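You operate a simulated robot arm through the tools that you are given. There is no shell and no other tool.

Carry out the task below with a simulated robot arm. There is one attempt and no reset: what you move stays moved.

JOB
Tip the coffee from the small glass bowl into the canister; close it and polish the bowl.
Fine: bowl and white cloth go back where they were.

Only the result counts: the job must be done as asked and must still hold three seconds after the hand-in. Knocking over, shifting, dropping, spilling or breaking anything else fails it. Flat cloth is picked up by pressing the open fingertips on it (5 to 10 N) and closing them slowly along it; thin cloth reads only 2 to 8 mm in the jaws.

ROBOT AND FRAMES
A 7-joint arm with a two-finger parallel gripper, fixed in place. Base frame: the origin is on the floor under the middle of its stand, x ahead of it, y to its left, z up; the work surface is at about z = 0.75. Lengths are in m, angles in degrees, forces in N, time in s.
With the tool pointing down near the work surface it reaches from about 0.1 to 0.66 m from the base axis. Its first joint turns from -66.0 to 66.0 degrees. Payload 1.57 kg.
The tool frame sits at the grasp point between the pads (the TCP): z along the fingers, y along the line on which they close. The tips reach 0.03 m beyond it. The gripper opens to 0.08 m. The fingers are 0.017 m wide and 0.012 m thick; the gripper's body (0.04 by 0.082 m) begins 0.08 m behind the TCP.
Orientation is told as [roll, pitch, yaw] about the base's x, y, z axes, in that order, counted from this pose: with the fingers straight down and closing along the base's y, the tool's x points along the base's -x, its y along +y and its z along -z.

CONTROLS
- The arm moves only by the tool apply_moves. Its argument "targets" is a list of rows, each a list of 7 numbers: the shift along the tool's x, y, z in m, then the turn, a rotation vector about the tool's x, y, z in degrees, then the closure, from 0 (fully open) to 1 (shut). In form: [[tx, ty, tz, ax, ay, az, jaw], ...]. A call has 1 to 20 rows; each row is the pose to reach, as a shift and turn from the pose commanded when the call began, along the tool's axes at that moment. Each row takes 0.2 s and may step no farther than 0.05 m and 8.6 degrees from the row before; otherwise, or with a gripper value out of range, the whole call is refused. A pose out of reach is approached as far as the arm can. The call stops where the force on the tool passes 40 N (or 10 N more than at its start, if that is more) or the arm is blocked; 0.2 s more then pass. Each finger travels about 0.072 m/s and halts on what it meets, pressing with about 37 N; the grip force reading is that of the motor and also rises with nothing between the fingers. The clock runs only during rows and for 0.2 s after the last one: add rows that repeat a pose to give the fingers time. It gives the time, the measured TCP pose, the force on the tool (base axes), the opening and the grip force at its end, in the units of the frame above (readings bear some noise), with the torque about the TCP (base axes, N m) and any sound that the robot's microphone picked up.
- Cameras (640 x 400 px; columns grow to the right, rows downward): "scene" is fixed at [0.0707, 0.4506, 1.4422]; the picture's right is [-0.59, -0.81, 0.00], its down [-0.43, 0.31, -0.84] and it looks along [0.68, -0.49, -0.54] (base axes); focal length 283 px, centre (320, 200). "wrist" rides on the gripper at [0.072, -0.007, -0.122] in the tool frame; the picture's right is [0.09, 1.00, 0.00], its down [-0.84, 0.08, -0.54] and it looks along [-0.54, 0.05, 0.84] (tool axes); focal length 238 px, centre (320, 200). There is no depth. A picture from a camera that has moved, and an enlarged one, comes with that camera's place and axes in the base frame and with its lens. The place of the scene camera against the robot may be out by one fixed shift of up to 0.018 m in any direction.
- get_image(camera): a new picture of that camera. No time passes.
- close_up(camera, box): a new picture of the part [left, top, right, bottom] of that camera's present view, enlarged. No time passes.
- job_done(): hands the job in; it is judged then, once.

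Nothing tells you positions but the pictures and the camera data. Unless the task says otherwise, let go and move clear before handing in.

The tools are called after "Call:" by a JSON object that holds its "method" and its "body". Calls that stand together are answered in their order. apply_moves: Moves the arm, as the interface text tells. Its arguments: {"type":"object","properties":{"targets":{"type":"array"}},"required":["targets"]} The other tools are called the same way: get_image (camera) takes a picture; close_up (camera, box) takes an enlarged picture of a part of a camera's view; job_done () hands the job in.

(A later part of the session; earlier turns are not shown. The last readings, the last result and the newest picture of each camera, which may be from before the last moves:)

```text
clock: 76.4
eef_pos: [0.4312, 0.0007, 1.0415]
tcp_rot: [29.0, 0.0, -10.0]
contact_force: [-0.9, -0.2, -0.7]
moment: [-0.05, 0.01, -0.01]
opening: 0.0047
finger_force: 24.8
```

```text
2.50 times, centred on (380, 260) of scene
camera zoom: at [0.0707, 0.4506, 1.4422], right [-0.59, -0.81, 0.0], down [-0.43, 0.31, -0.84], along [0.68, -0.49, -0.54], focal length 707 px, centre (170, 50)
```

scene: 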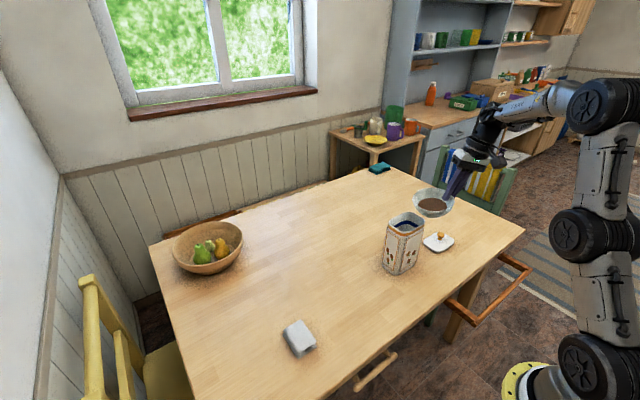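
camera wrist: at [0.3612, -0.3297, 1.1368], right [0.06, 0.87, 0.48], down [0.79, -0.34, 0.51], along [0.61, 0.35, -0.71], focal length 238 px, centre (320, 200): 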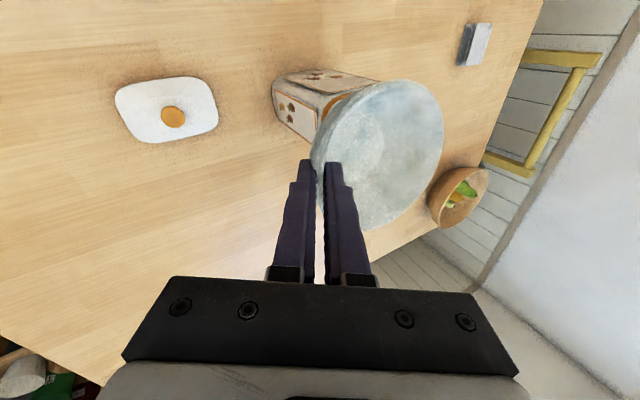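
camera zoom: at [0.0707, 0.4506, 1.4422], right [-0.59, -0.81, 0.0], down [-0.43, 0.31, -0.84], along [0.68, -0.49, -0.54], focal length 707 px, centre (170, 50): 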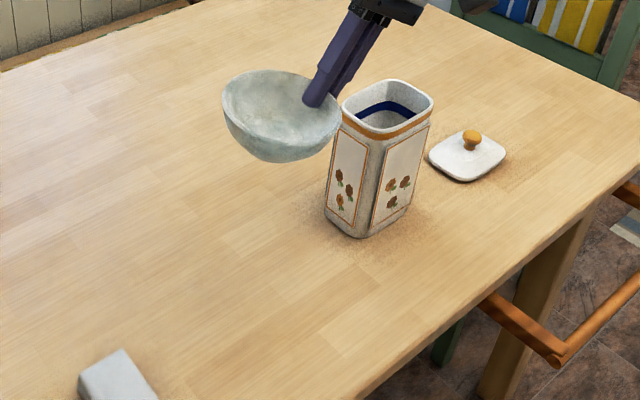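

The bowl is level and clear. Now I'll descend toward its original spot at the pickup heading, stopping about 5 cm above.

Call:
{"method": "apply_moves", "body": {"targets": [[0.0047, -0.0126, 0.024, 0, -2.08, 3.75, 1.0], [0.0093, -0.0253, 0.0481, 0, -4.15, 7.5, 1.0], [0.014, -0.0379, 0.0721, 0, -6.23, 11.25, 1.0], [0.0187, -0.0506, 0.0961, 0, -8.31, 15.0, 1.0], [0.0234, -0.0632, 0.1201, 0, -10.39, 18.74, 1.0], [0.028, -0.0759, 0.1442, 0, -12.46, 22.5, 1.0], [0.0327, -0.0885, 0.1682, 0, -14.54, 26.24, 1.0], [0.0327, -0.0885, 0.1682, 0, -14.54, 26.24, 1.0]]}}

Call:
{"method": "close_up", "body": {"camera": "scene", "box": [320, 220, 440, 320]}}

Call:
{"method": "get_image", "body": {"camera": "wrist"}}

```text
clock: 78.2
eef_pos: [0.3991, 0.0105, 0.8559]
tcp_rot: [29.1, -0.1, -40.0]
contact_force: [0.3, 0.4, -1.0]
moment: [-0.04, 0.07, 0.02]
opening: 0.0046
finger_force: 25.2
```

```text
4.00 times, centred on (380, 270) of scene
camera zoom: at [0.0707, 0.4506, 1.4422], right [-0.59, -0.81, 0.0], down [-0.43, 0.31, -0.84], along [0.68, -0.49, -0.54], focal length 1131 px, centre (80, -80)
```

zoom: 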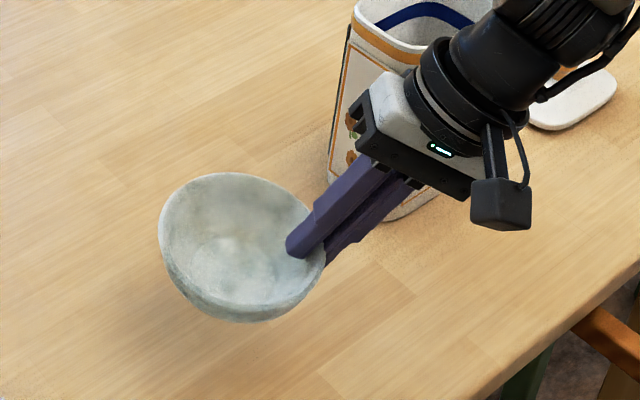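

```text
taken
camera wrist: at [0.2998, 0.0071, 0.958], right [0.49, 0.73, 0.48], down [0.51, -0.69, 0.51], along [0.71, 0.0, -0.71], focal length 238 px, centre (320, 200)
```

wrist: 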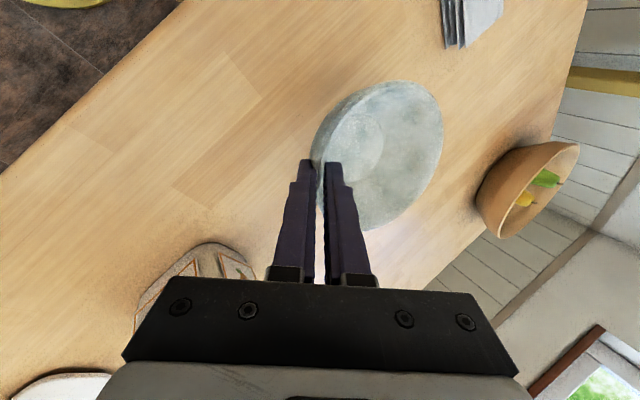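

The bowl is about 5 cm above its spot and nearly level. I'll zoom in to check the tilt against the original reference.

Call:
{"method": "close_up", "body": {"camera": "scene", "box": [350, 258, 410, 308]}}

```text
8.00 times, centred on (380, 283) of scene
camera zoom: at [0.0707, 0.4506, 1.4422], right [-0.59, -0.81, 0.0], down [-0.43, 0.31, -0.84], along [0.68, -0.49, -0.54], focal length 2262 px, centre (-160, -464)
```

zoom: 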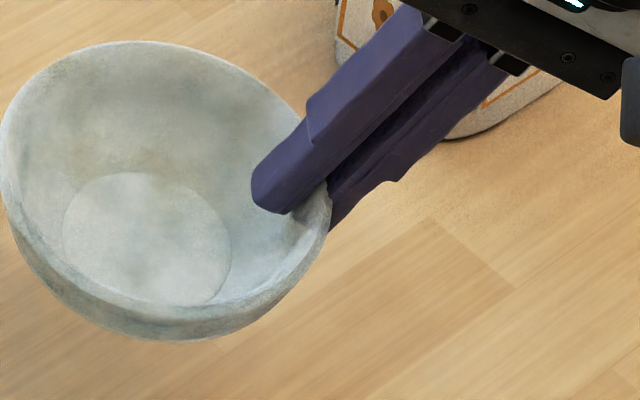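

The far side sits about 3° high. I'll take that out while lowering to just above the table.

Call:
{"method": "apply_moves", "body": {"targets": [[-0.0001, -0.0065, 0.0136, 0.93, 0, 0, 1.0], [-0.0001, -0.0129, 0.0271, 1.87, 0, 0, 1.0], [-0.0002, -0.0194, 0.0407, 2.8, 0, 0, 1.0], [-0.0002, -0.0194, 0.0407, 2.8, 0, 0, 1.0]]}}

Call:
{"method": "close_up", "body": {"camera": "scene", "box": [330, 265, 390, 315]}}

```text
clock: 79.2
eef_pos: [0.3992, 0.0111, 0.8102]
tcp_rot: [26.4, -0.1, -40.0]
contact_force: [0.4, -0.3, -0.8]
moment: [-0.06, 0.03, 0.0]
opening: 0.0048
finger_force: 25.1
```

```text
8.00 times, centred on (360, 290) of scene
camera zoom: at [0.0707, 0.4506, 1.4422], right [-0.59, -0.81, 0.0], down [-0.43, 0.31, -0.84], along [0.68, -0.49, -0.54], focal length 2262 px, centre (0, -520)
```

zoom: 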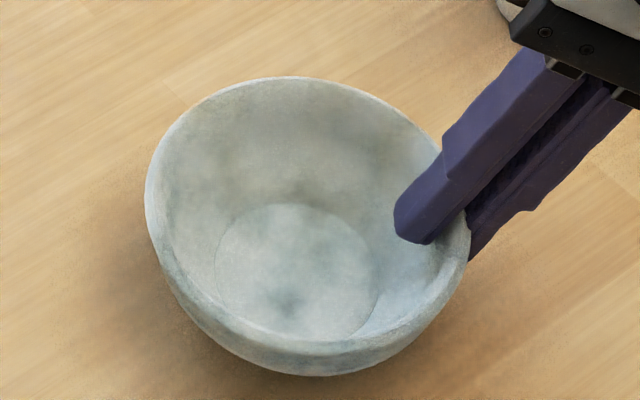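

I'll lower in small steps, watching for contact with the table.

Call:
{"method": "apply_moves", "body": {"targets": [[0, -0.0009, 0.0018, 0, 0, 0, 1.0], [0, -0.0018, 0.0036, 0, 0, 0, 1.0], [0, -0.0018, 0.0036, 0, 0, 0, 1.0]]}}

Call:
{"method": "close_up", "body": {"camera": "scene", "box": [330, 265, 390, 315]}}

```text
clock: 80.0
eef_pos: [0.4007, 0.0113, 0.8063]
tcp_rot: [26.5, -0.1, -39.9]
contact_force: [-4.6, -1.8, 12.9]
moment: [0.52, 0.18, 0.23]
opening: 0.0047
finger_force: 25.0
```

```text
8.00 times, centred on (360, 290) of scene
camera zoom: at [0.0704, 0.4506, 1.4423], right [-0.59, -0.81, 0.0], down [-0.43, 0.31, -0.84], along [0.68, -0.49, -0.54], focal length 2262 px, centre (0, -520)
```

zoom: 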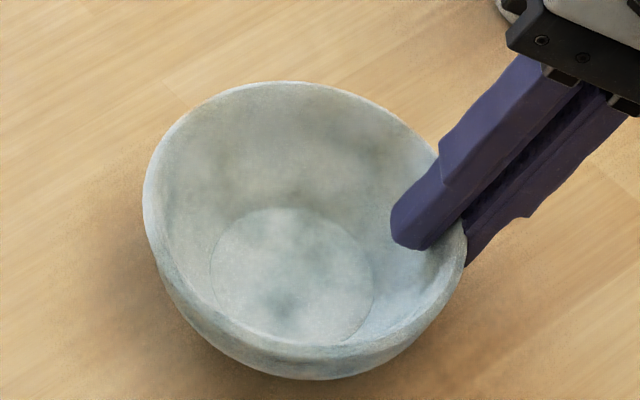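

The bowl has touched down with 13 N of contact, so I'll ease off about 2 mm, correct a slight sideways tilt, and compare positions.

Call:
{"method": "apply_moves", "body": {"targets": [[0, 0.0011, -0.0022, 0, 1.1, 0.55, 1.0], [0, 0.0011, -0.0022, 0, 2.2, 1.1, 1.0], [0, 0.0011, -0.0022, 0, 2.2, 1.1, 1.0]]}}

Call:
{"method": "close_up", "body": {"camera": "scene", "box": [330, 265, 390, 315]}}

```text
clock: 80.8
eef_pos: [0.3999, 0.0112, 0.8081]
tcp_rot: [26.2, 2.4, -39.9]
contact_force: [0.4, -0.8, -1.5]
moment: [-0.06, 0.04, -0.02]
opening: 0.0046
finger_force: 25.4
```

```text
8.00 times, centred on (360, 290) of scene
camera zoom: at [0.0707, 0.4506, 1.4422], right [-0.59, -0.81, 0.0], down [-0.43, 0.31, -0.84], along [0.68, -0.49, -0.54], focal length 2262 px, centre (0, -520)
```

zoom: 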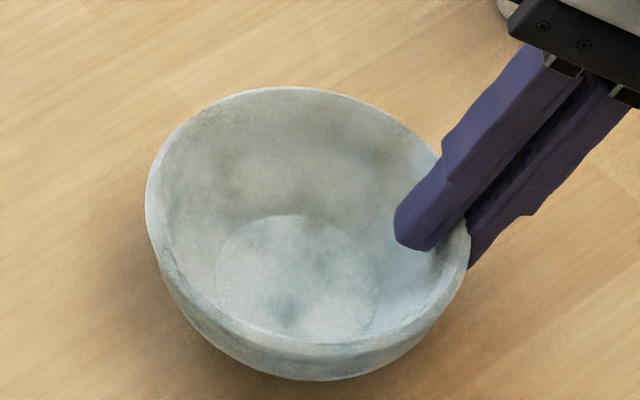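

Compared with the reference, the bowl needs to go about 8 mm away from the camera, with a touch more levelling. I'll shift it while it's just off the table.

Call:
{"method": "apply_moves", "body": {"targets": [[-0.003, 0.0004, -0.0009, 0, 0.6, 0.3, 1.0], [-0.006, 0.0004, -0.0009, 0, 1.2, 0.6, 1.0], [-0.008, 0.0004, -0.0009, 0, 1.8, 0.9, 1.0], [-0.008, 0.0004, -0.0009, 0, 1.8, 0.9, 1.0]]}}

Call:
{"method": "close_up", "body": {"camera": "scene", "box": [330, 265, 390, 315]}}

```text
clock: 81.8
eef_pos: [0.4051, 0.0071, 0.808]
tcp_rot: [26.4, 4.3, -40.0]
contact_force: [-0.3, 0.5, -1.8]
moment: [-0.07, 0.05, 0.03]
opening: 0.0045
finger_force: 25.4
```

```text
8.00 times, centred on (360, 290) of scene
camera zoom: at [0.0707, 0.4506, 1.4422], right [-0.59, -0.81, 0.0], down [-0.43, 0.31, -0.84], along [0.68, -0.49, -0.54], focal length 2262 px, centre (0, -520)
```

zoom: 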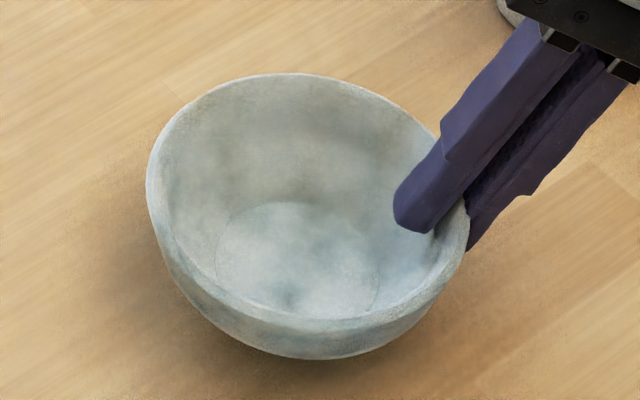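

Now it matches the reference to within 2 mm. I'll nudge it 1.6 mm and lower to touch the table.

Call:
{"method": "apply_moves", "body": {"targets": [[0, 0.0005, 0.0012, 0, 0, 0, 1.0], [0, 0.0005, 0.0025, 0, 0, 0, 1.0], [0, 0.0005, 0.0025, 0, 0, 0, 1.0]]}}

Call:
{"method": "close_up", "body": {"camera": "scene", "box": [330, 265, 390, 315]}}

```text
clock: 82.6
eef_pos: [0.4072, 0.0092, 0.8075]
tcp_rot: [26.4, 4.4, -39.9]
contact_force: [0.4, 0.7, -0.7]
moment: [-0.07, 0.03, 0.0]
opening: 0.0048
finger_force: 25.0
```

```text
8.00 times, centred on (360, 290) of scene
camera zoom: at [0.0707, 0.4506, 1.4422], right [-0.59, -0.81, 0.0], down [-0.43, 0.31, -0.84], along [0.68, -0.49, -0.54], focal length 2262 px, centre (0, -520)
```

zoom: 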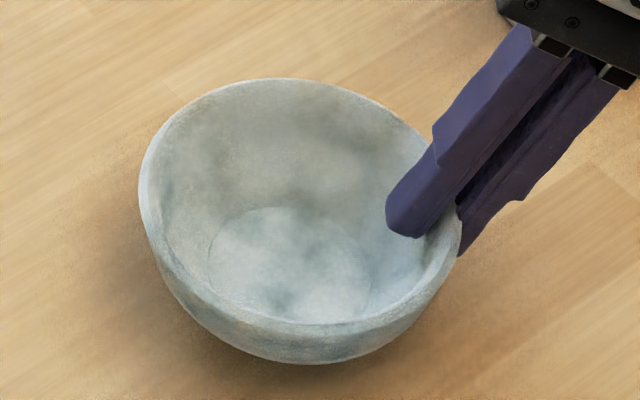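

It's within about 1 mm of the reference. I'll lower another millimetre or so to settle it on the table.

Call:
{"method": "apply_moves", "body": {"targets": [[-0.0005, -0.001, 0.0003, 0, 0, 0, 1.0], [-0.001, -0.0013, 0.0011, 0, 0, 0, 1.0], [-0.001, -0.0013, 0.0011, 0, 0, 0, 1.0]]}}

Call:
{"method": "close_up", "body": {"camera": "scene", "box": [330, 265, 390, 315]}}

```text
clock: 83.4
eef_pos: [0.4074, 0.0068, 0.8051]
tcp_rot: [26.3, 4.5, -40.0]
contact_force: [1.2, 0.1, -0.3]
moment: [0.01, 0.02, 0.0]
opening: 0.0047
finger_force: 25.3
```

```text
8.00 times, centred on (360, 290) of scene
camera zoom: at [0.0707, 0.4506, 1.4422], right [-0.59, -0.81, 0.0], down [-0.43, 0.31, -0.84], along [0.68, -0.49, -0.54], focal length 2262 px, centre (0, -520)
```

zoom: 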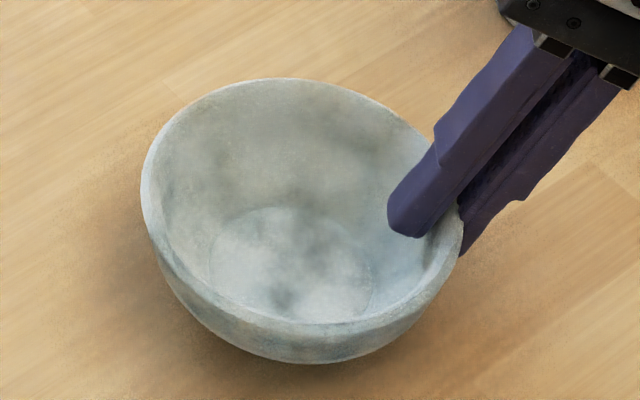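

It's within about 0.7 mm of the reference and just bearing on the table. I'll release slowly.

Call:
{"method": "apply_moves", "body": {"targets": [[0, 0, 0, 0, 0, 0, 0.92], [0, 0, 0, 0, 0, 0, 0.86], [0, 0, 0, 0, 0, 0, 0.78], [0, 0, 0, 0, 0, 0, 0.7], [0, 0, 0, 0, 0, 0, 0.62], [0, 0, 0, 0, 0, 0, 0.62]]}}

Call:
{"method": "close_up", "body": {"camera": "scene", "box": [330, 265, 390, 315]}}

Call:
{"method": "close_up", "body": {"camera": "wrist", "box": [240, 60, 440, 240]}}

```text
clock: 84.8
eef_pos: [0.4083, 0.0063, 0.8049]
tcp_rot: [26.3, 4.4, -40.0]
contact_force: [0.1, -0.4, 0.5]
moment: [0.03, -0.01, 0.03]
opening: 0.0305
finger_force: 0.1
```

```text
8.00 times, centred on (360, 290) of scene
camera zoom: at [0.0707, 0.4506, 1.4422], right [-0.59, -0.81, 0.0], down [-0.43, 0.31, -0.84], along [0.68, -0.49, -0.54], focal length 2262 px, centre (0, -520)
```

zoom: 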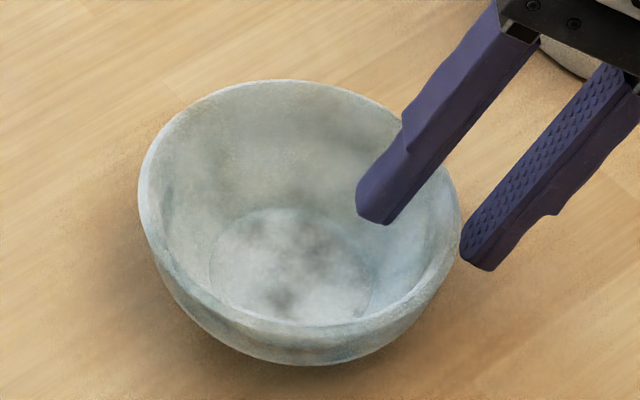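

```text
2.22 times, centred on (340, 150) of wrist
camera zoom: at [0.3189, 0.0025, 0.9171], right [0.53, 0.72, 0.45], down [0.56, -0.69, 0.45], along [0.64, 0.01, -0.77], focal length 530 px, centre (276, 311)
```

zoom: 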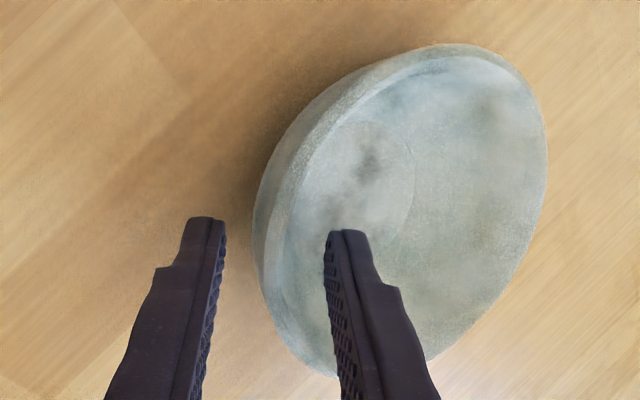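

Released cleanly: the bowl stands within about 1.4 mm of its original spot, and I'll fine-tune it after polishing. I'll back the fingers out along their axis.

Call:
{"method": "apply_moves", "body": {"targets": [[0, 0, -0.02, 0, 0, 0, 0.62], [0, 0, -0.05, 0, 0, 0, 0.62], [0, 0, -0.09, 0, 0, 0, 0.5], [0, 0, -0.12, 0, 0, 0, 0.5], [0, 0, -0.12, 0, 0, 0, 0.5]]}}

Call:
{"method": "close_up", "body": {"camera": "scene", "box": [330, 265, 390, 315]}}

```text
clock: 86.0
eef_pos: [0.3804, -0.0405, 0.9131]
tcp_rot: [26.3, 4.4, -39.9]
contact_force: [-0.9, -0.3, -0.4]
moment: [0.0, 0.0, 0.02]
opening: 0.0398
finger_force: 0.0
```

```text
8.00 times, centred on (360, 290) of scene
camera zoom: at [0.0707, 0.4506, 1.4422], right [-0.59, -0.81, 0.0], down [-0.43, 0.31, -0.84], along [0.68, -0.49, -0.54], focal length 2262 px, centre (0, -520)
```

zoom: 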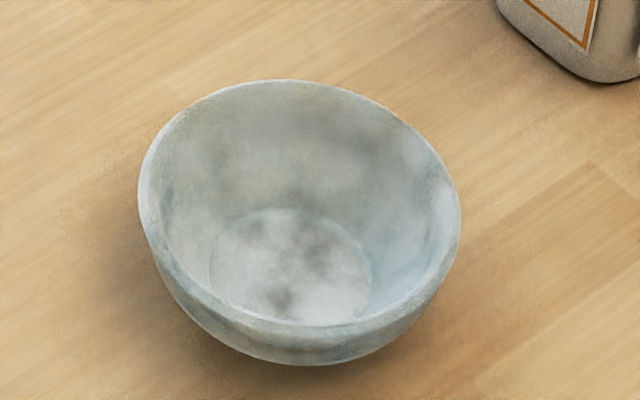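

The bowl is undisturbed. Now I'll straighten the hand to vertical and move up toward the lid.

Call:
{"method": "apply_moves", "body": {"targets": [[-0.0106, -0.0064, -0.0308, 3.81, 0.72, -5.76, 0.5], [-0.0213, -0.0127, -0.0615, 7.63, 1.44, -11.5, 0.5], [-0.0319, -0.0191, -0.0923, 11.44, 2.16, -17.3, 0.5], [-0.0425, -0.0255, -0.123, 15.26, 2.87, -23.0, 0.5], [-0.0531, -0.0319, -0.1538, 19.07, 3.59, -28.8, 0.5], [-0.0638, -0.0382, -0.1845, 22.9, 4.31, -34.5, 0.5], [-0.0744, -0.0446, -0.2153, 26.7, 5.03, -40.3, 0.5], [-0.0744, -0.0446, -0.2153, 26.7, 5.03, -40.3, 0.5]]}}

Call:
{"method": "get_image", "body": {"camera": "wrist"}}

Call:
{"method": "get_image", "body": {"camera": "scene"}}

```text
clock: 87.8
eef_pos: [0.3579, -0.1978, 1.0794]
tcp_rot: [-0.1, 0.1, 0.1]
contact_force: [-0.1, 0.1, 0.6]
moment: [0.01, 0.04, 0.01]
opening: 0.0402
finger_force: 0.1
```

```text
taken
camera wrist: at [0.2866, -0.2049, 1.2005], right [-0.09, 1.0, 0.0], down [0.84, 0.08, 0.54], along [0.54, 0.05, -0.84], focal length 238 px, centre (320, 200)
```

wrist: 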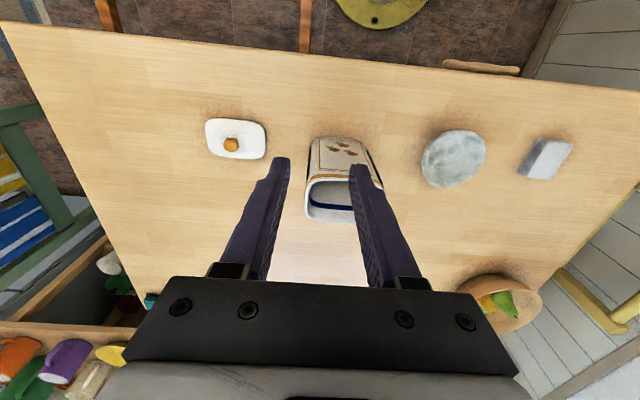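

```text
taken
```

scene: 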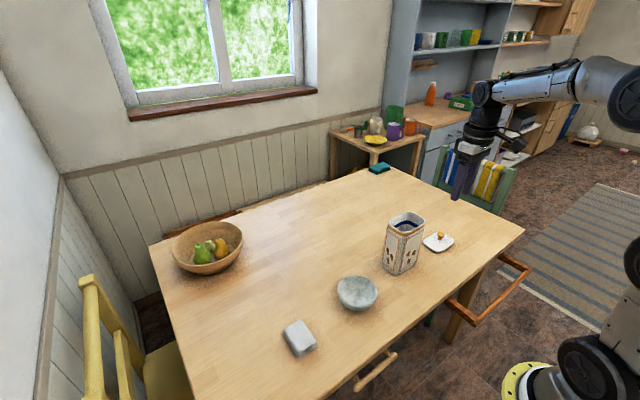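

The hand is vertical and everything is in place. I'll move over to get a precise view of the lid and canister.

Call:
{"method": "apply_moves", "body": {"targets": [[0.002, -0.038, 0.02, 0, 0, 0, 0.5], [0.004, -0.076, 0.04, 0, 0, 0, 0.5], [0.006, -0.114, 0.06, 0, 0, 0, 0.5], [0.008, -0.152, 0.08, 0, 0, 0, 0.5], [0.008, -0.152, 0.08, 0, 0, 0, 0.5]]}}

Call:
{"method": "get_image", "body": {"camera": "wrist"}}

Call:
{"method": "close_up", "body": {"camera": "wrist", "box": [250, 100, 390, 220]}}

```text
clock: 89.0
eef_pos: [0.3505, -0.3511, 0.9987]
tcp_rot: [0.0, 0.1, 0.0]
contact_force: [0.0, -0.4, 0.3]
moment: [0.01, 0.01, 0.03]
opening: 0.0398
finger_force: 0.1
```

```text
taken
camera wrist: at [0.2781, -0.3576, 1.1205], right [-0.09, 1.0, 0.0], down [0.84, 0.08, 0.54], along [0.54, 0.05, -0.84], focal length 238 px, centre (320, 200)
```

wrist: 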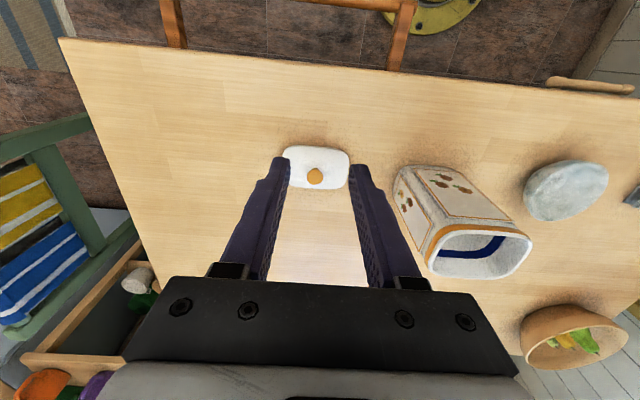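

```text
3.33 times, centred on (320, 160) of wrist
camera zoom: at [0.2781, -0.3576, 1.1205], right [-0.09, 1.0, 0.0], down [0.84, 0.08, 0.54], along [0.54, 0.05, -0.84], focal length 794 px, centre (320, 333)
```

zoom: 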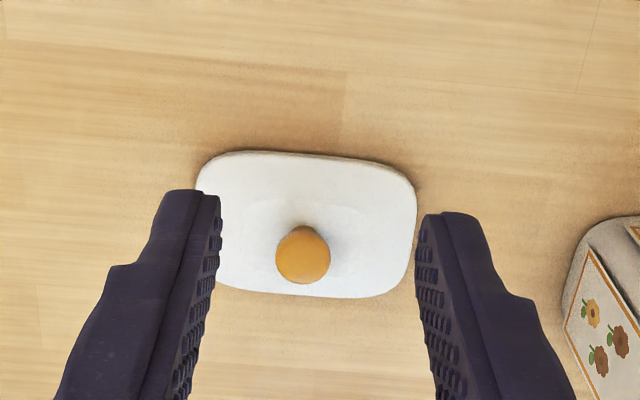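

The lid's knob is near (0.448, -0.350, 0.79), and the lid lies square to the table axes. I'll also check the canister's orientation and the coffee level inside.

Call:
{"method": "close_up", "body": {"camera": "wrist", "box": [385, 155, 545, 285]}}

Call:
{"method": "close_up", "body": {"camera": "scene", "box": [380, 200, 470, 275]}}

```text
3.08 times, centred on (465, 220) of wrist
camera zoom: at [0.2781, -0.3576, 1.1205], right [-0.09, 1.0, 0.0], down [0.84, 0.08, 0.54], along [0.54, 0.05, -0.84], focal length 733 px, centre (-126, 138)
```

zoom: 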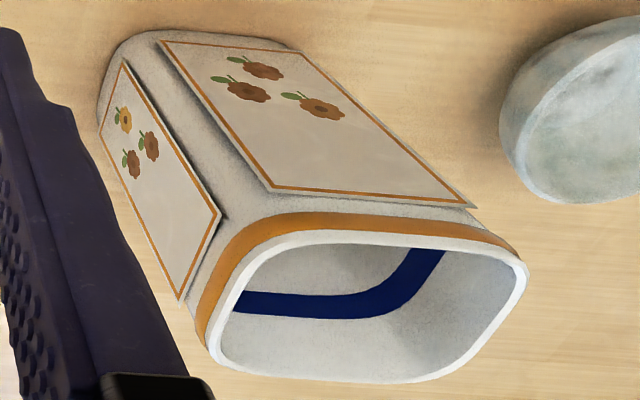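

```text
5.33 times, centred on (425, 238) of scene
camera zoom: at [0.0707, 0.4506, 1.4422], right [-0.59, -0.81, 0.0], down [-0.43, 0.31, -0.84], along [0.68, -0.49, -0.54], focal length 1508 px, centre (-240, 0)
```

zoom: 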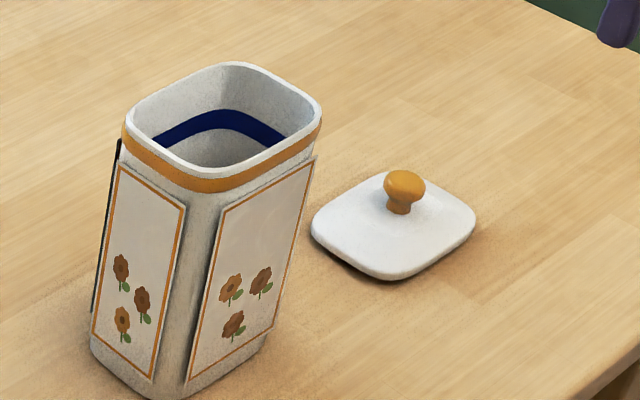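

The lid lies square to the table axes. I'll move to look down into the canister and measure its rim centre and orientation precisely before lifting the lid.

Call:
{"method": "apply_moves", "body": {"targets": [[0.003, 0.035, -0.018, 0, 0, 0, 0.5], [0.006, 0.07, -0.036, 0, 0, 0, 0.5], [0.009, 0.105, -0.054, 0, 0, 0, 0.5], [0.012, 0.14, -0.072, 0, 0, 0, 0.5], [0.015, 0.175, -0.09, 0, 0, 0, 0.5], [0.02, 0.195, -0.1, 0, 0, 0, 0.5], [0.02, 0.195, -0.1, 0, 0, 0, 0.5]]}}

Call:
{"method": "get_image", "body": {"camera": "wrist"}}

Call:
{"method": "close_up", "body": {"camera": "wrist", "box": [265, 165, 375, 255]}}

```text
clock: 90.6
eef_pos: [0.3303, -0.1567, 1.1007]
tcp_rot: [0.1, -0.1, 0.1]
contact_force: [0.1, -0.4, -0.1]
moment: [0.04, 0.01, -0.01]
opening: 0.04
finger_force: 0.0
```

```text
taken
camera wrist: at [0.2575, -0.1632, 1.2223], right [-0.09, 1.0, 0.0], down [0.84, 0.08, 0.54], along [0.54, 0.05, -0.84], focal length 238 px, centre (320, 200)
```

wrist: 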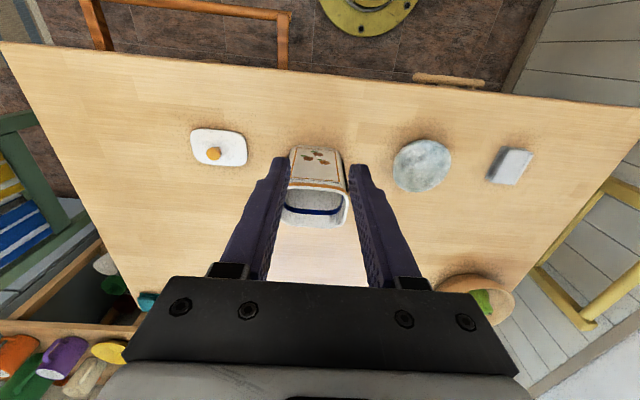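

```text
4.44 times, centred on (320, 210) of wrist
camera zoom: at [0.2575, -0.1632, 1.2223], right [-0.09, 1.0, 0.0], down [0.84, 0.08, 0.54], along [0.54, 0.05, -0.84], focal length 1059 px, centre (320, 156)
```

zoom: 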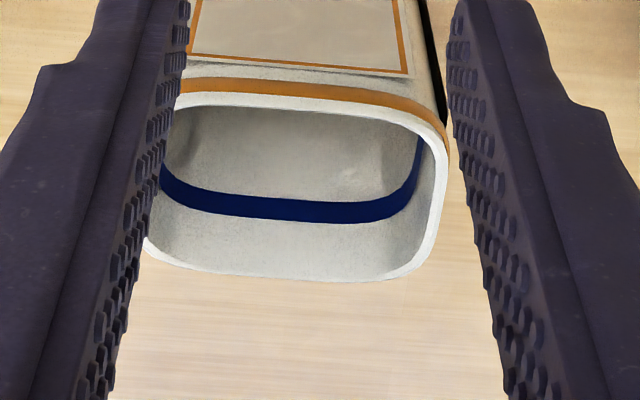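

The canister is square to the axes within about 1°, centred near (0.465, -0.154). Now I'll go above the lid's knob.

Call:
{"method": "apply_moves", "body": {"targets": [[-0.0169, -0.0278, 0.0286, 0, 0, 0, 0.4], [-0.0337, -0.0556, 0.0571, 0, 0, 0, 0.4], [-0.0506, -0.0834, 0.0857, 0, 0, 0, 0.4], [-0.0674, -0.1111, 0.1143, 0, 0, 0, 0.4], [-0.0843, -0.1389, 0.1429, 0, 0, 0, 0.4], [-0.1011, -0.1667, 0.1714, 0, 0, 0, 0.4], [-0.118, -0.1945, 0.2, 0, 0, 0, 0.4], [-0.118, -0.1945, 0.2, 0, 0, 0, 0.4]]}}

Call:
{"method": "close_up", "body": {"camera": "scene", "box": [400, 180, 490, 265]}}

Call:
{"method": "get_image", "body": {"camera": "wrist"}}

```text
clock: 92.4
eef_pos: [0.4481, -0.3511, 0.9021]
tcp_rot: [-0.1, 0.0, 0.1]
contact_force: [-0.2, 0.6, 0.0]
moment: [0.01, 0.0, 0.01]
opening: 0.0481
finger_force: 0.1
```

```text
4.71 times, centred on (445, 222) of scene
camera zoom: at [0.0707, 0.4506, 1.4422], right [-0.59, -0.81, 0.0], down [-0.43, 0.31, -0.84], along [0.68, -0.49, -0.54], focal length 1330 px, centre (-268, 94)
```

zoom: 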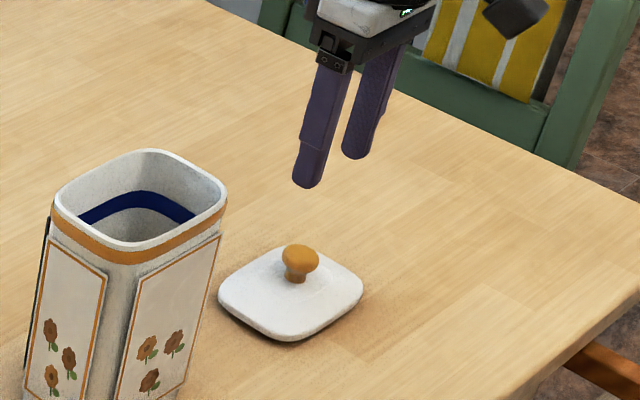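

```text
taken
camera wrist: at [0.3759, -0.3575, 1.0241], right [-0.09, 1.0, 0.0], down [0.84, 0.08, 0.54], along [0.54, 0.05, -0.84], focal length 238 px, centre (320, 200)
```

wrist: 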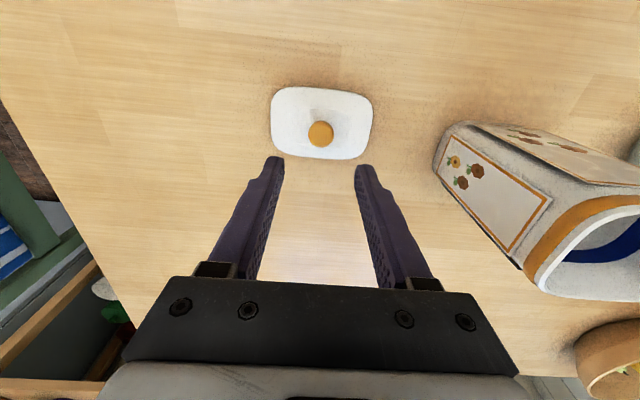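

The knob is directly below, in line with the jaws. I'll descend around it, with the fingertips stopping just above the lid.

Call:
{"method": "apply_moves", "body": {"targets": [[0, 0, 0.035, 0, 0, 0, 0.4], [0, 0, 0.07, 0, 0, 0, 0.4], [0, 0, 0.09, 0, 0, 0, 0.4], [0, 0, 0.1, 0, 0, 0, 0.4], [0, 0, 0.1, 0, 0, 0, 0.4]]}}

Call:
{"method": "close_up", "body": {"camera": "scene", "box": [410, 205, 470, 255]}}

Call:
{"method": "close_up", "body": {"camera": "wrist", "box": [240, 80, 400, 200]}}

```text
clock: 93.6
eef_pos: [0.4522, -0.3501, 0.799]
tcp_rot: [0.1, 0.0, 0.1]
contact_force: [0.6, 0.0, 0.6]
moment: [-0.01, 0.0, 0.0]
opening: 0.0478
finger_force: 0.0
```

```text
8.00 times, centred on (440, 230) of scene
camera zoom: at [0.0707, 0.4506, 1.4422], right [-0.59, -0.81, 0.0], down [-0.43, 0.31, -0.84], along [0.68, -0.49, -0.54], focal length 2262 px, centre (-640, -40)
```

zoom: 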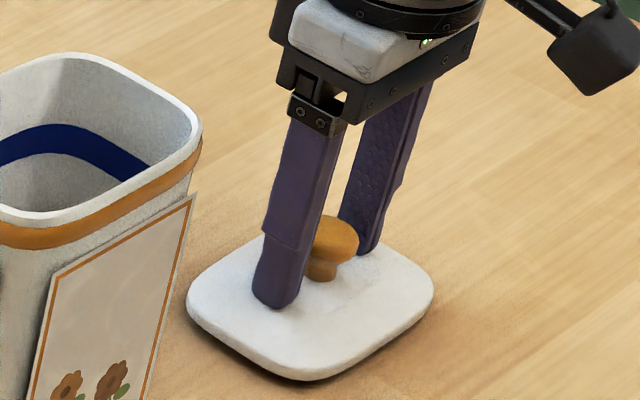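

```text
3.33 times, centred on (320, 140) of wrist
camera zoom: at [0.3787, -0.356, 0.9219], right [-0.09, 1.0, 0.0], down [0.84, 0.08, 0.54], along [0.54, 0.05, -0.84], focal length 794 px, centre (320, 400)
```

zoom: 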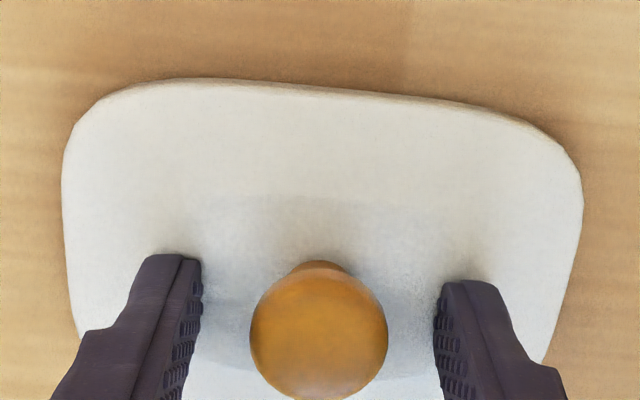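

The knob is centred between the pads. I'll close on it.

Call:
{"method": "apply_moves", "body": {"targets": [[0, 0, 0, 0, 0, 0, 0.5], [0, 0, 0, 0, 0, 0, 0.6], [0, 0, 0, 0, 0, 0, 0.7], [0, 0, 0, 0, 0, 0, 0.85], [0, 0, 0, 0, 0, 0, 1.0], [0, 0, 0, 0, 0, 0, 1.0]]}}

Call:
{"method": "close_up", "body": {"camera": "scene", "box": [410, 205, 470, 255]}}

```text
clock: 95.0
eef_pos: [0.4514, -0.3502, 0.7998]
tcp_rot: [0.0, 0.0, 0.1]
contact_force: [0.2, -0.7, -0.8]
moment: [-0.02, 0.0, 0.08]
opening: 0.0249
finger_force: 36.2
```

```text
8.00 times, centred on (440, 230) of scene
camera zoom: at [0.0707, 0.4506, 1.4422], right [-0.59, -0.81, 0.0], down [-0.43, 0.31, -0.84], along [0.68, -0.49, -0.54], focal length 2262 px, centre (-640, -40)
```

zoom: 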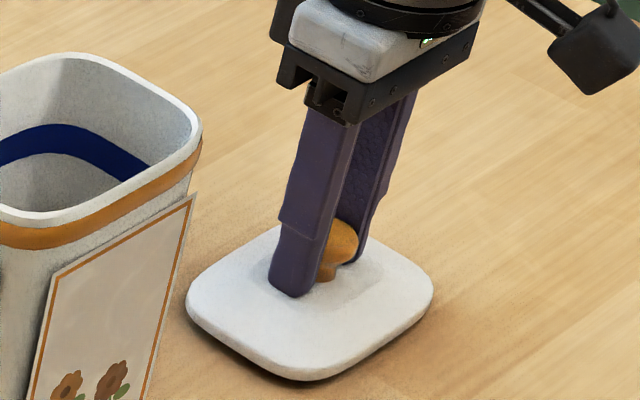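

The knob is gripped, reading 24.9 mm and 36 N. I'll lift the lid and check that it hangs level.

Call:
{"method": "apply_moves", "body": {"targets": [[0, 0, -0.015, 0, 0, 0, 1.0], [0, 0, -0.04, 0, 0, 0, 1.0], [0, 0, -0.075, 0, 0, 0, 1.0], [0, 0, -0.11, 0, 0, 0, 1.0], [0, 0, -0.15, 0, 0, 0, 1.0], [0, 0, -0.19, 0, 0, 0, 1.0], [0, 0, -0.22, 0, 0, 0, 1.0], [0, 0, -0.22, 0, 0, 0, 1.0]]}}

Call:
{"method": "close_up", "body": {"camera": "scene", "box": [380, 130, 500, 230]}}

Call:
{"method": "get_image", "body": {"camera": "wrist"}}

```text
clock: 96.8
eef_pos: [0.4502, -0.35, 1.0181]
tcp_rot: [0.0, -0.1, 0.1]
contact_force: [-0.5, -0.9, -1.2]
moment: [0.01, -0.03, -0.01]
opening: 0.0251
finger_force: 36.2
```

```text
4.00 times, centred on (440, 180) of scene
camera zoom: at [0.0707, 0.4506, 1.4422], right [-0.59, -0.81, 0.0], down [-0.43, 0.31, -0.84], along [0.68, -0.49, -0.54], focal length 1131 px, centre (-160, 280)
```

zoom: 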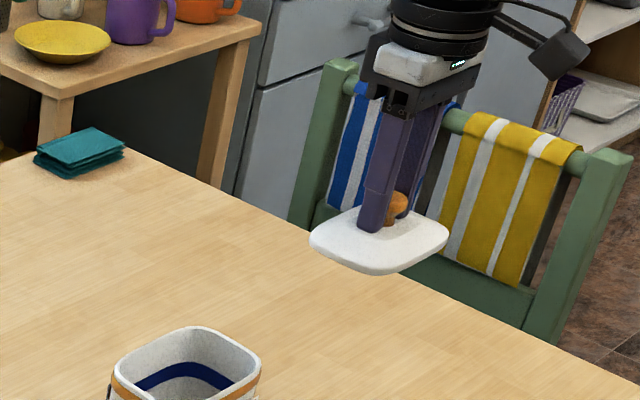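

```text
taken
camera wrist: at [0.3772, -0.3564, 1.1406], right [-0.09, 1.0, 0.0], down [0.84, 0.08, 0.54], along [0.54, 0.05, -0.84], focal length 238 px, centre (320, 200)
```

wrist: 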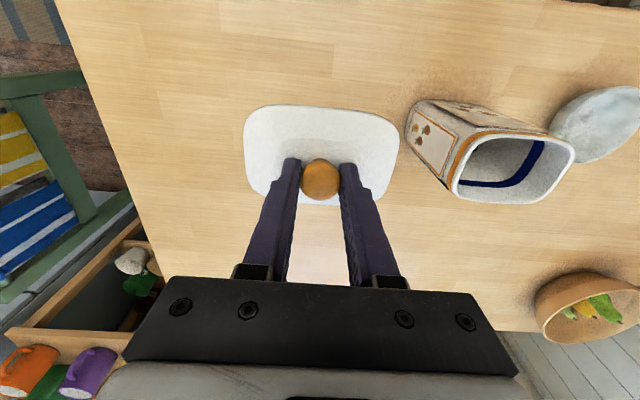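

The lid hangs level. I'll carry it across above the canister and compare the outlines.

Call:
{"method": "apply_moves", "body": {"targets": [[-0.0031, 0.0392, 0, 0, 0, 0, 1.0], [-0.0062, 0.0784, 0, 0, 0, 0, 1.0], [-0.0093, 0.1176, 0, 0, 0, 0, 1.0], [-0.0124, 0.1568, 0, 0, 0, 0, 1.0], [-0.0155, 0.196, 0, 0, 0, 0, 1.0], [-0.0155, 0.196, 0, 0, 0, 0, 1.0]]}}

Call:
{"method": "close_up", "body": {"camera": "scene", "box": [360, 160, 450, 235]}}

Call:
{"method": "close_up", "body": {"camera": "wrist", "box": [220, 80, 420, 240]}}

```text
clock: 98.2
eef_pos: [0.4649, -0.152, 1.0189]
tcp_rot: [0.0, 0.0, 0.0]
contact_force: [-0.5, -0.4, -1.7]
moment: [0.0, 0.02, 0.01]
opening: 0.0252
finger_force: 35.6
```

```text
5.33 times, centred on (405, 198) of scene
camera zoom: at [0.0707, 0.4506, 1.4422], right [-0.59, -0.81, 0.0], down [-0.43, 0.31, -0.84], along [0.68, -0.49, -0.54], focal length 1508 px, centre (-133, 213)
```

zoom: 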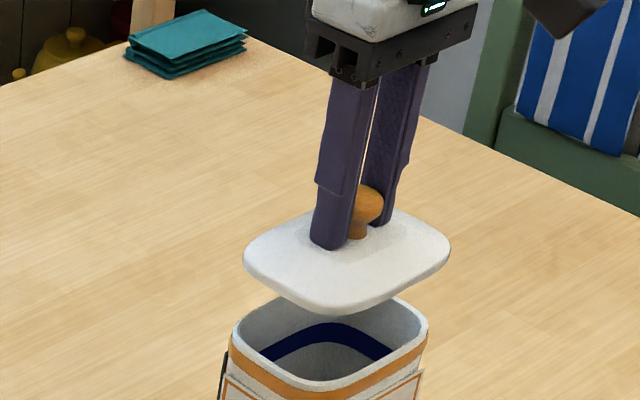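

```text
2.50 times, centred on (320, 160) of wrist
camera zoom: at [0.3923, -0.1587, 1.1408], right [-0.09, 1.0, 0.0], down [0.84, 0.08, 0.54], along [0.54, 0.05, -0.84], focal length 596 px, centre (320, 300)
```

zoom: 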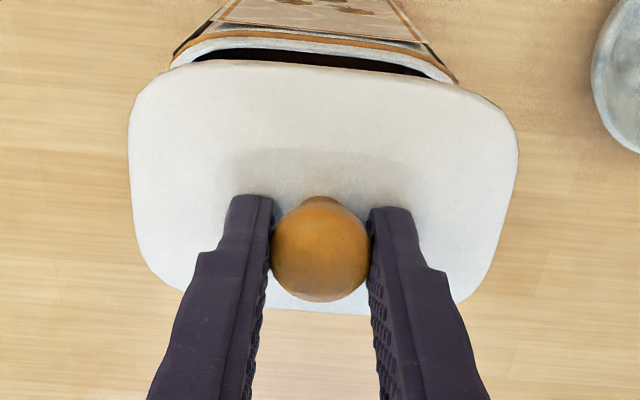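

The lid is above the opening with a gap showing on the near side. I'll zoom in on both views to fine-tune the alignment.

Call:
{"method": "close_up", "body": {"camera": "wrist", "box": [250, 75, 390, 125]}}

Call:
{"method": "close_up", "body": {"camera": "scene", "box": [380, 185, 440, 245]}}

```text
4.57 times, centred on (320, 100) of wrist
camera zoom: at [0.3923, -0.1587, 1.1408], right [-0.09, 1.0, 0.0], down [0.84, 0.08, 0.54], along [0.54, 0.05, -0.84], focal length 1090 px, centre (320, 657)
```

zoom: 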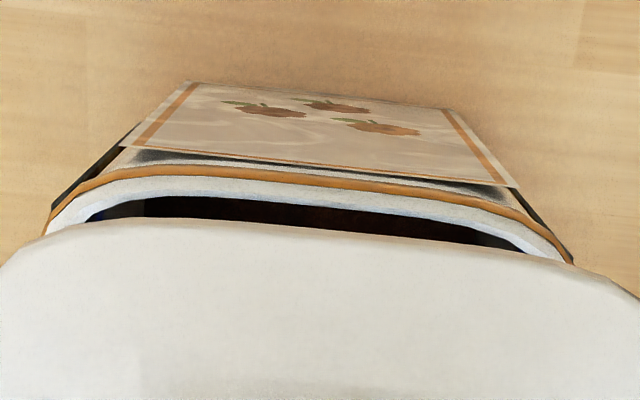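

```text
6.67 times, centred on (410, 215) of scene
camera zoom: at [0.0707, 0.4506, 1.4422], right [-0.59, -0.81, 0.0], down [-0.43, 0.31, -0.84], along [0.68, -0.49, -0.54], focal length 1885 px, centre (-280, 100)
```

zoom: 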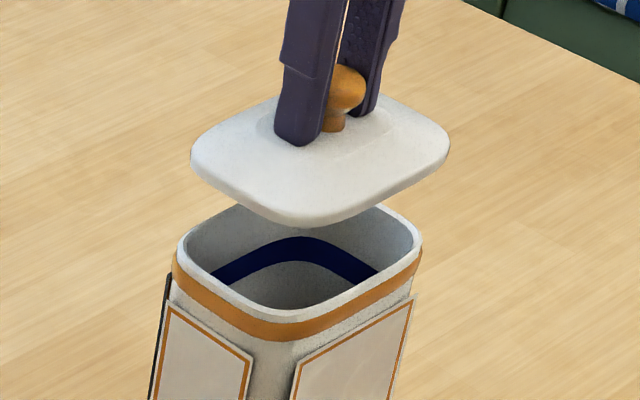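

Cross-checking both views, the rim is nearer z ≈ 0.916 and the lid should go about 3.5 mm toward -y. I'll adjust and lower it to about 1 cm above the rim.

Call:
{"method": "apply_moves", "body": {"targets": [[-0.0005, -0.0035, 0.015, 0, 0, 0, 1.0], [-0.0005, -0.0035, 0.03, 0, 0, 0, 1.0], [-0.0005, -0.0035, 0.042, 0, 0, 0, 1.0], [-0.0005, -0.0035, 0.042, 0, 0, 0, 1.0]]}}

Call:
{"method": "close_up", "body": {"camera": "wrist", "box": [220, 80, 420, 240]}}

Call:
{"method": "close_up", "body": {"camera": "scene", "box": [380, 185, 440, 245]}}

```text
clock: 99.2
eef_pos: [0.4654, -0.1574, 0.9781]
tcp_rot: [0.0, 0.0, 0.1]
contact_force: [0.1, 0.0, -0.9]
moment: [-0.02, 0.02, 0.0]
opening: 0.0249
finger_force: 36.9
```

```text
2.50 times, centred on (320, 160) of wrist
camera zoom: at [0.3924, -0.1643, 1.0999], right [-0.09, 1.0, 0.0], down [0.84, 0.08, 0.54], along [0.54, 0.05, -0.84], focal length 596 px, centre (320, 300)
```

zoom: 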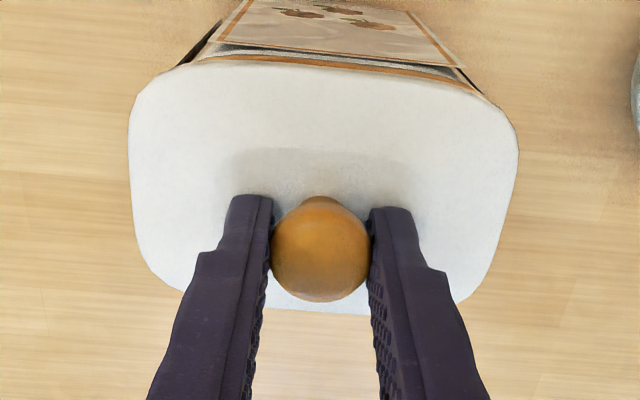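

```text
6.67 times, centred on (410, 215) of scene
camera zoom: at [0.0707, 0.4506, 1.4422], right [-0.59, -0.81, 0.0], down [-0.43, 0.31, -0.84], along [0.68, -0.49, -0.54], focal length 1885 px, centre (-280, 100)
```

zoom: 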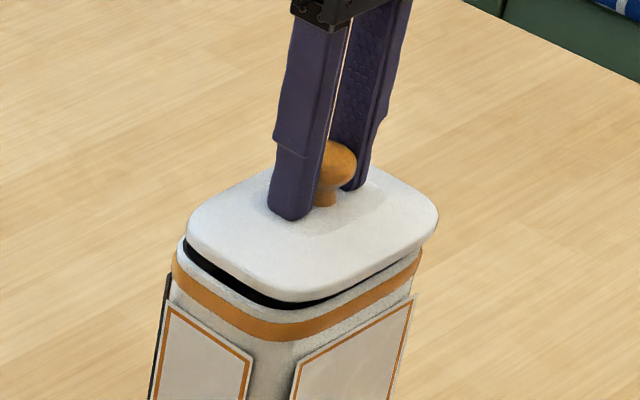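

The lid is just above the rim. I'll magnify the gap to judge the remaining offset before setting it down.

Call:
{"method": "close_up", "body": {"camera": "scene", "box": [400, 203, 450, 238]}}

Call:
{"method": "close_up", "body": {"camera": "wrist", "box": [250, 75, 390, 125]}}

```text
11.43 times, centred on (425, 220) of scene
camera zoom: at [0.0707, 0.4506, 1.4422], right [-0.59, -0.81, 0.0], down [-0.43, 0.31, -0.84], along [0.68, -0.49, -0.54], focal length 3231 px, centre (-880, -34)
```

zoom: 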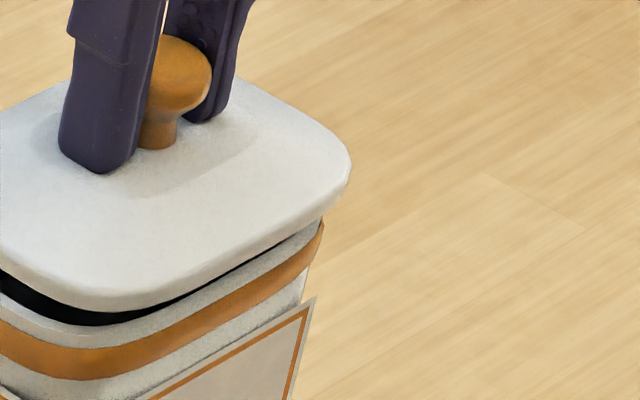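

```text
4.57 times, centred on (320, 100) of wrist
camera zoom: at [0.3924, -0.1643, 1.0999], right [-0.09, 1.0, 0.0], down [0.84, 0.08, 0.54], along [0.54, 0.05, -0.84], focal length 1090 px, centre (320, 657)
```

zoom: 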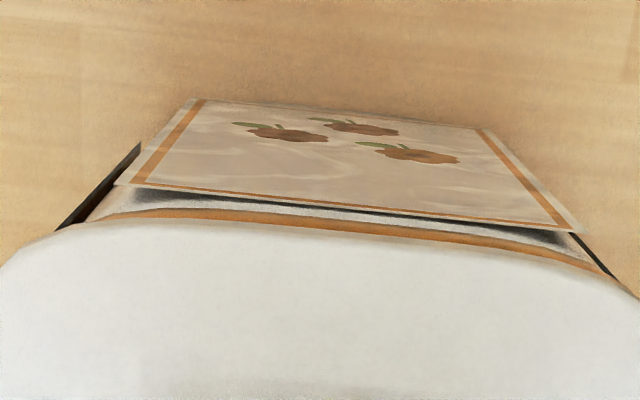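

The two views suggest the lid sits slightly toward -x. I'll shift it about 2 mm in +x and 1 mm in +y, then lower gently to contact and compare the edges directly.

Call:
{"method": "apply_moves", "body": {"targets": [[-0.002, 0.001, 0.002, 0, 0, 0, 1.0], [-0.002, 0.001, 0.004, 0, 0, 0, 1.0], [-0.002, 0.001, 0.006, 0, 0, 0, 1.0], [-0.002, 0.001, 0.006, 0, 0, 0, 1.0]]}}

Call:
{"method": "close_up", "body": {"camera": "scene", "box": [380, 185, 440, 245]}}

```text
clock: 100.2
eef_pos: [0.4663, -0.1567, 0.9727]
tcp_rot: [0.0, 0.1, 0.1]
contact_force: [0.3, 0.2, -1.7]
moment: [-0.01, 0.01, -0.01]
opening: 0.0249
finger_force: 36.8
```

```text
6.67 times, centred on (410, 215) of scene
camera zoom: at [0.0707, 0.4506, 1.4422], right [-0.59, -0.81, 0.0], down [-0.43, 0.31, -0.84], along [0.68, -0.49, -0.54], focal length 1885 px, centre (-280, 100)
```

zoom: 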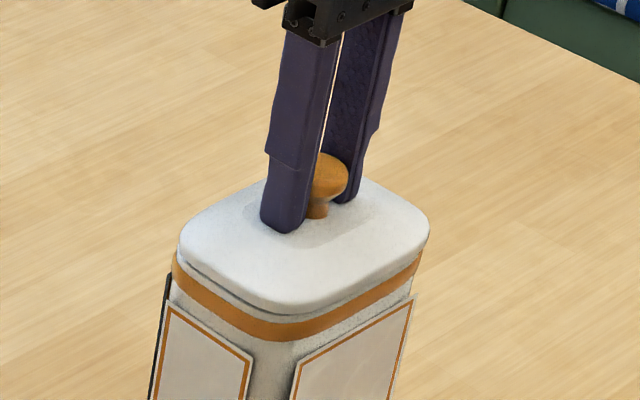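

Nearly aligned now. I'll nudge it another 1 mm each way and lower to contact.

Call:
{"method": "apply_moves", "body": {"targets": [[-0.001, 0.001, 0.001, 0, 0, 0, 1.0], [-0.001, 0.001, 0.003, 0, 0, 0, 1.0], [-0.001, 0.001, 0.003, 0, 0, 0, 1.0]]}}

Call:
{"method": "close_up", "body": {"camera": "scene", "box": [380, 185, 440, 245]}}

```text
clock: 101.0
eef_pos: [0.4687, -0.1567, 0.9693]
tcp_rot: [-0.1, 0.0, 0.1]
contact_force: [-7.4, 4.6, 18.2]
moment: [0.19, 1.06, -0.05]
opening: 0.0252
finger_force: 36.9
heard: snap
```

```text
6.67 times, centred on (410, 215) of scene
camera zoom: at [0.0702, 0.4509, 1.4422], right [-0.59, -0.81, 0.0], down [-0.43, 0.31, -0.84], along [0.68, -0.49, -0.54], focal length 1885 px, centre (-280, 100)
```

zoom: 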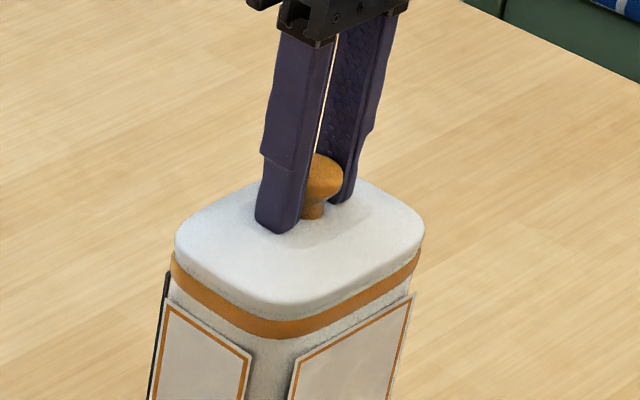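

There was a snap and the lid now sits flush on the rim all round. I'll release the knob and back straight up.

Call:
{"method": "apply_moves", "body": {"targets": [[0, 0, 0, 0, 0, 0, 0.65], [0, 0, 0, 0, 0, 0, 0.55], [0, 0, 0, 0, 0, 0, 0.4], [0, 0, 0, 0, 0, 0, 0.3], [0, 0, 0, 0, 0, 0, 0.3]]}}

Call:
{"method": "close_up", "body": {"camera": "scene", "box": [370, 185, 450, 285]}}

```text
clock: 102.2
eef_pos: [0.4682, -0.1569, 0.9693]
tcp_rot: [-0.1, 0.0, 0.2]
contact_force: [1.0, 0.4, -0.1]
moment: [0.01, -0.04, -0.01]
opening: 0.0558
finger_force: 0.2
```

```text
4.00 times, centred on (410, 235) of scene
camera zoom: at [0.0707, 0.4506, 1.4422], right [-0.59, -0.81, 0.0], down [-0.43, 0.31, -0.84], along [0.68, -0.49, -0.54], focal length 1131 px, centre (-40, 60)
```

zoom: 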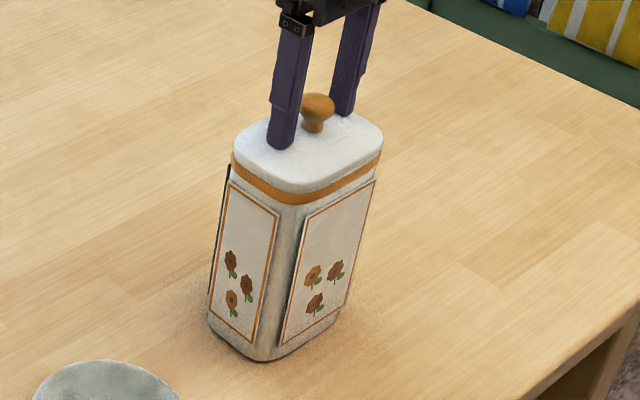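

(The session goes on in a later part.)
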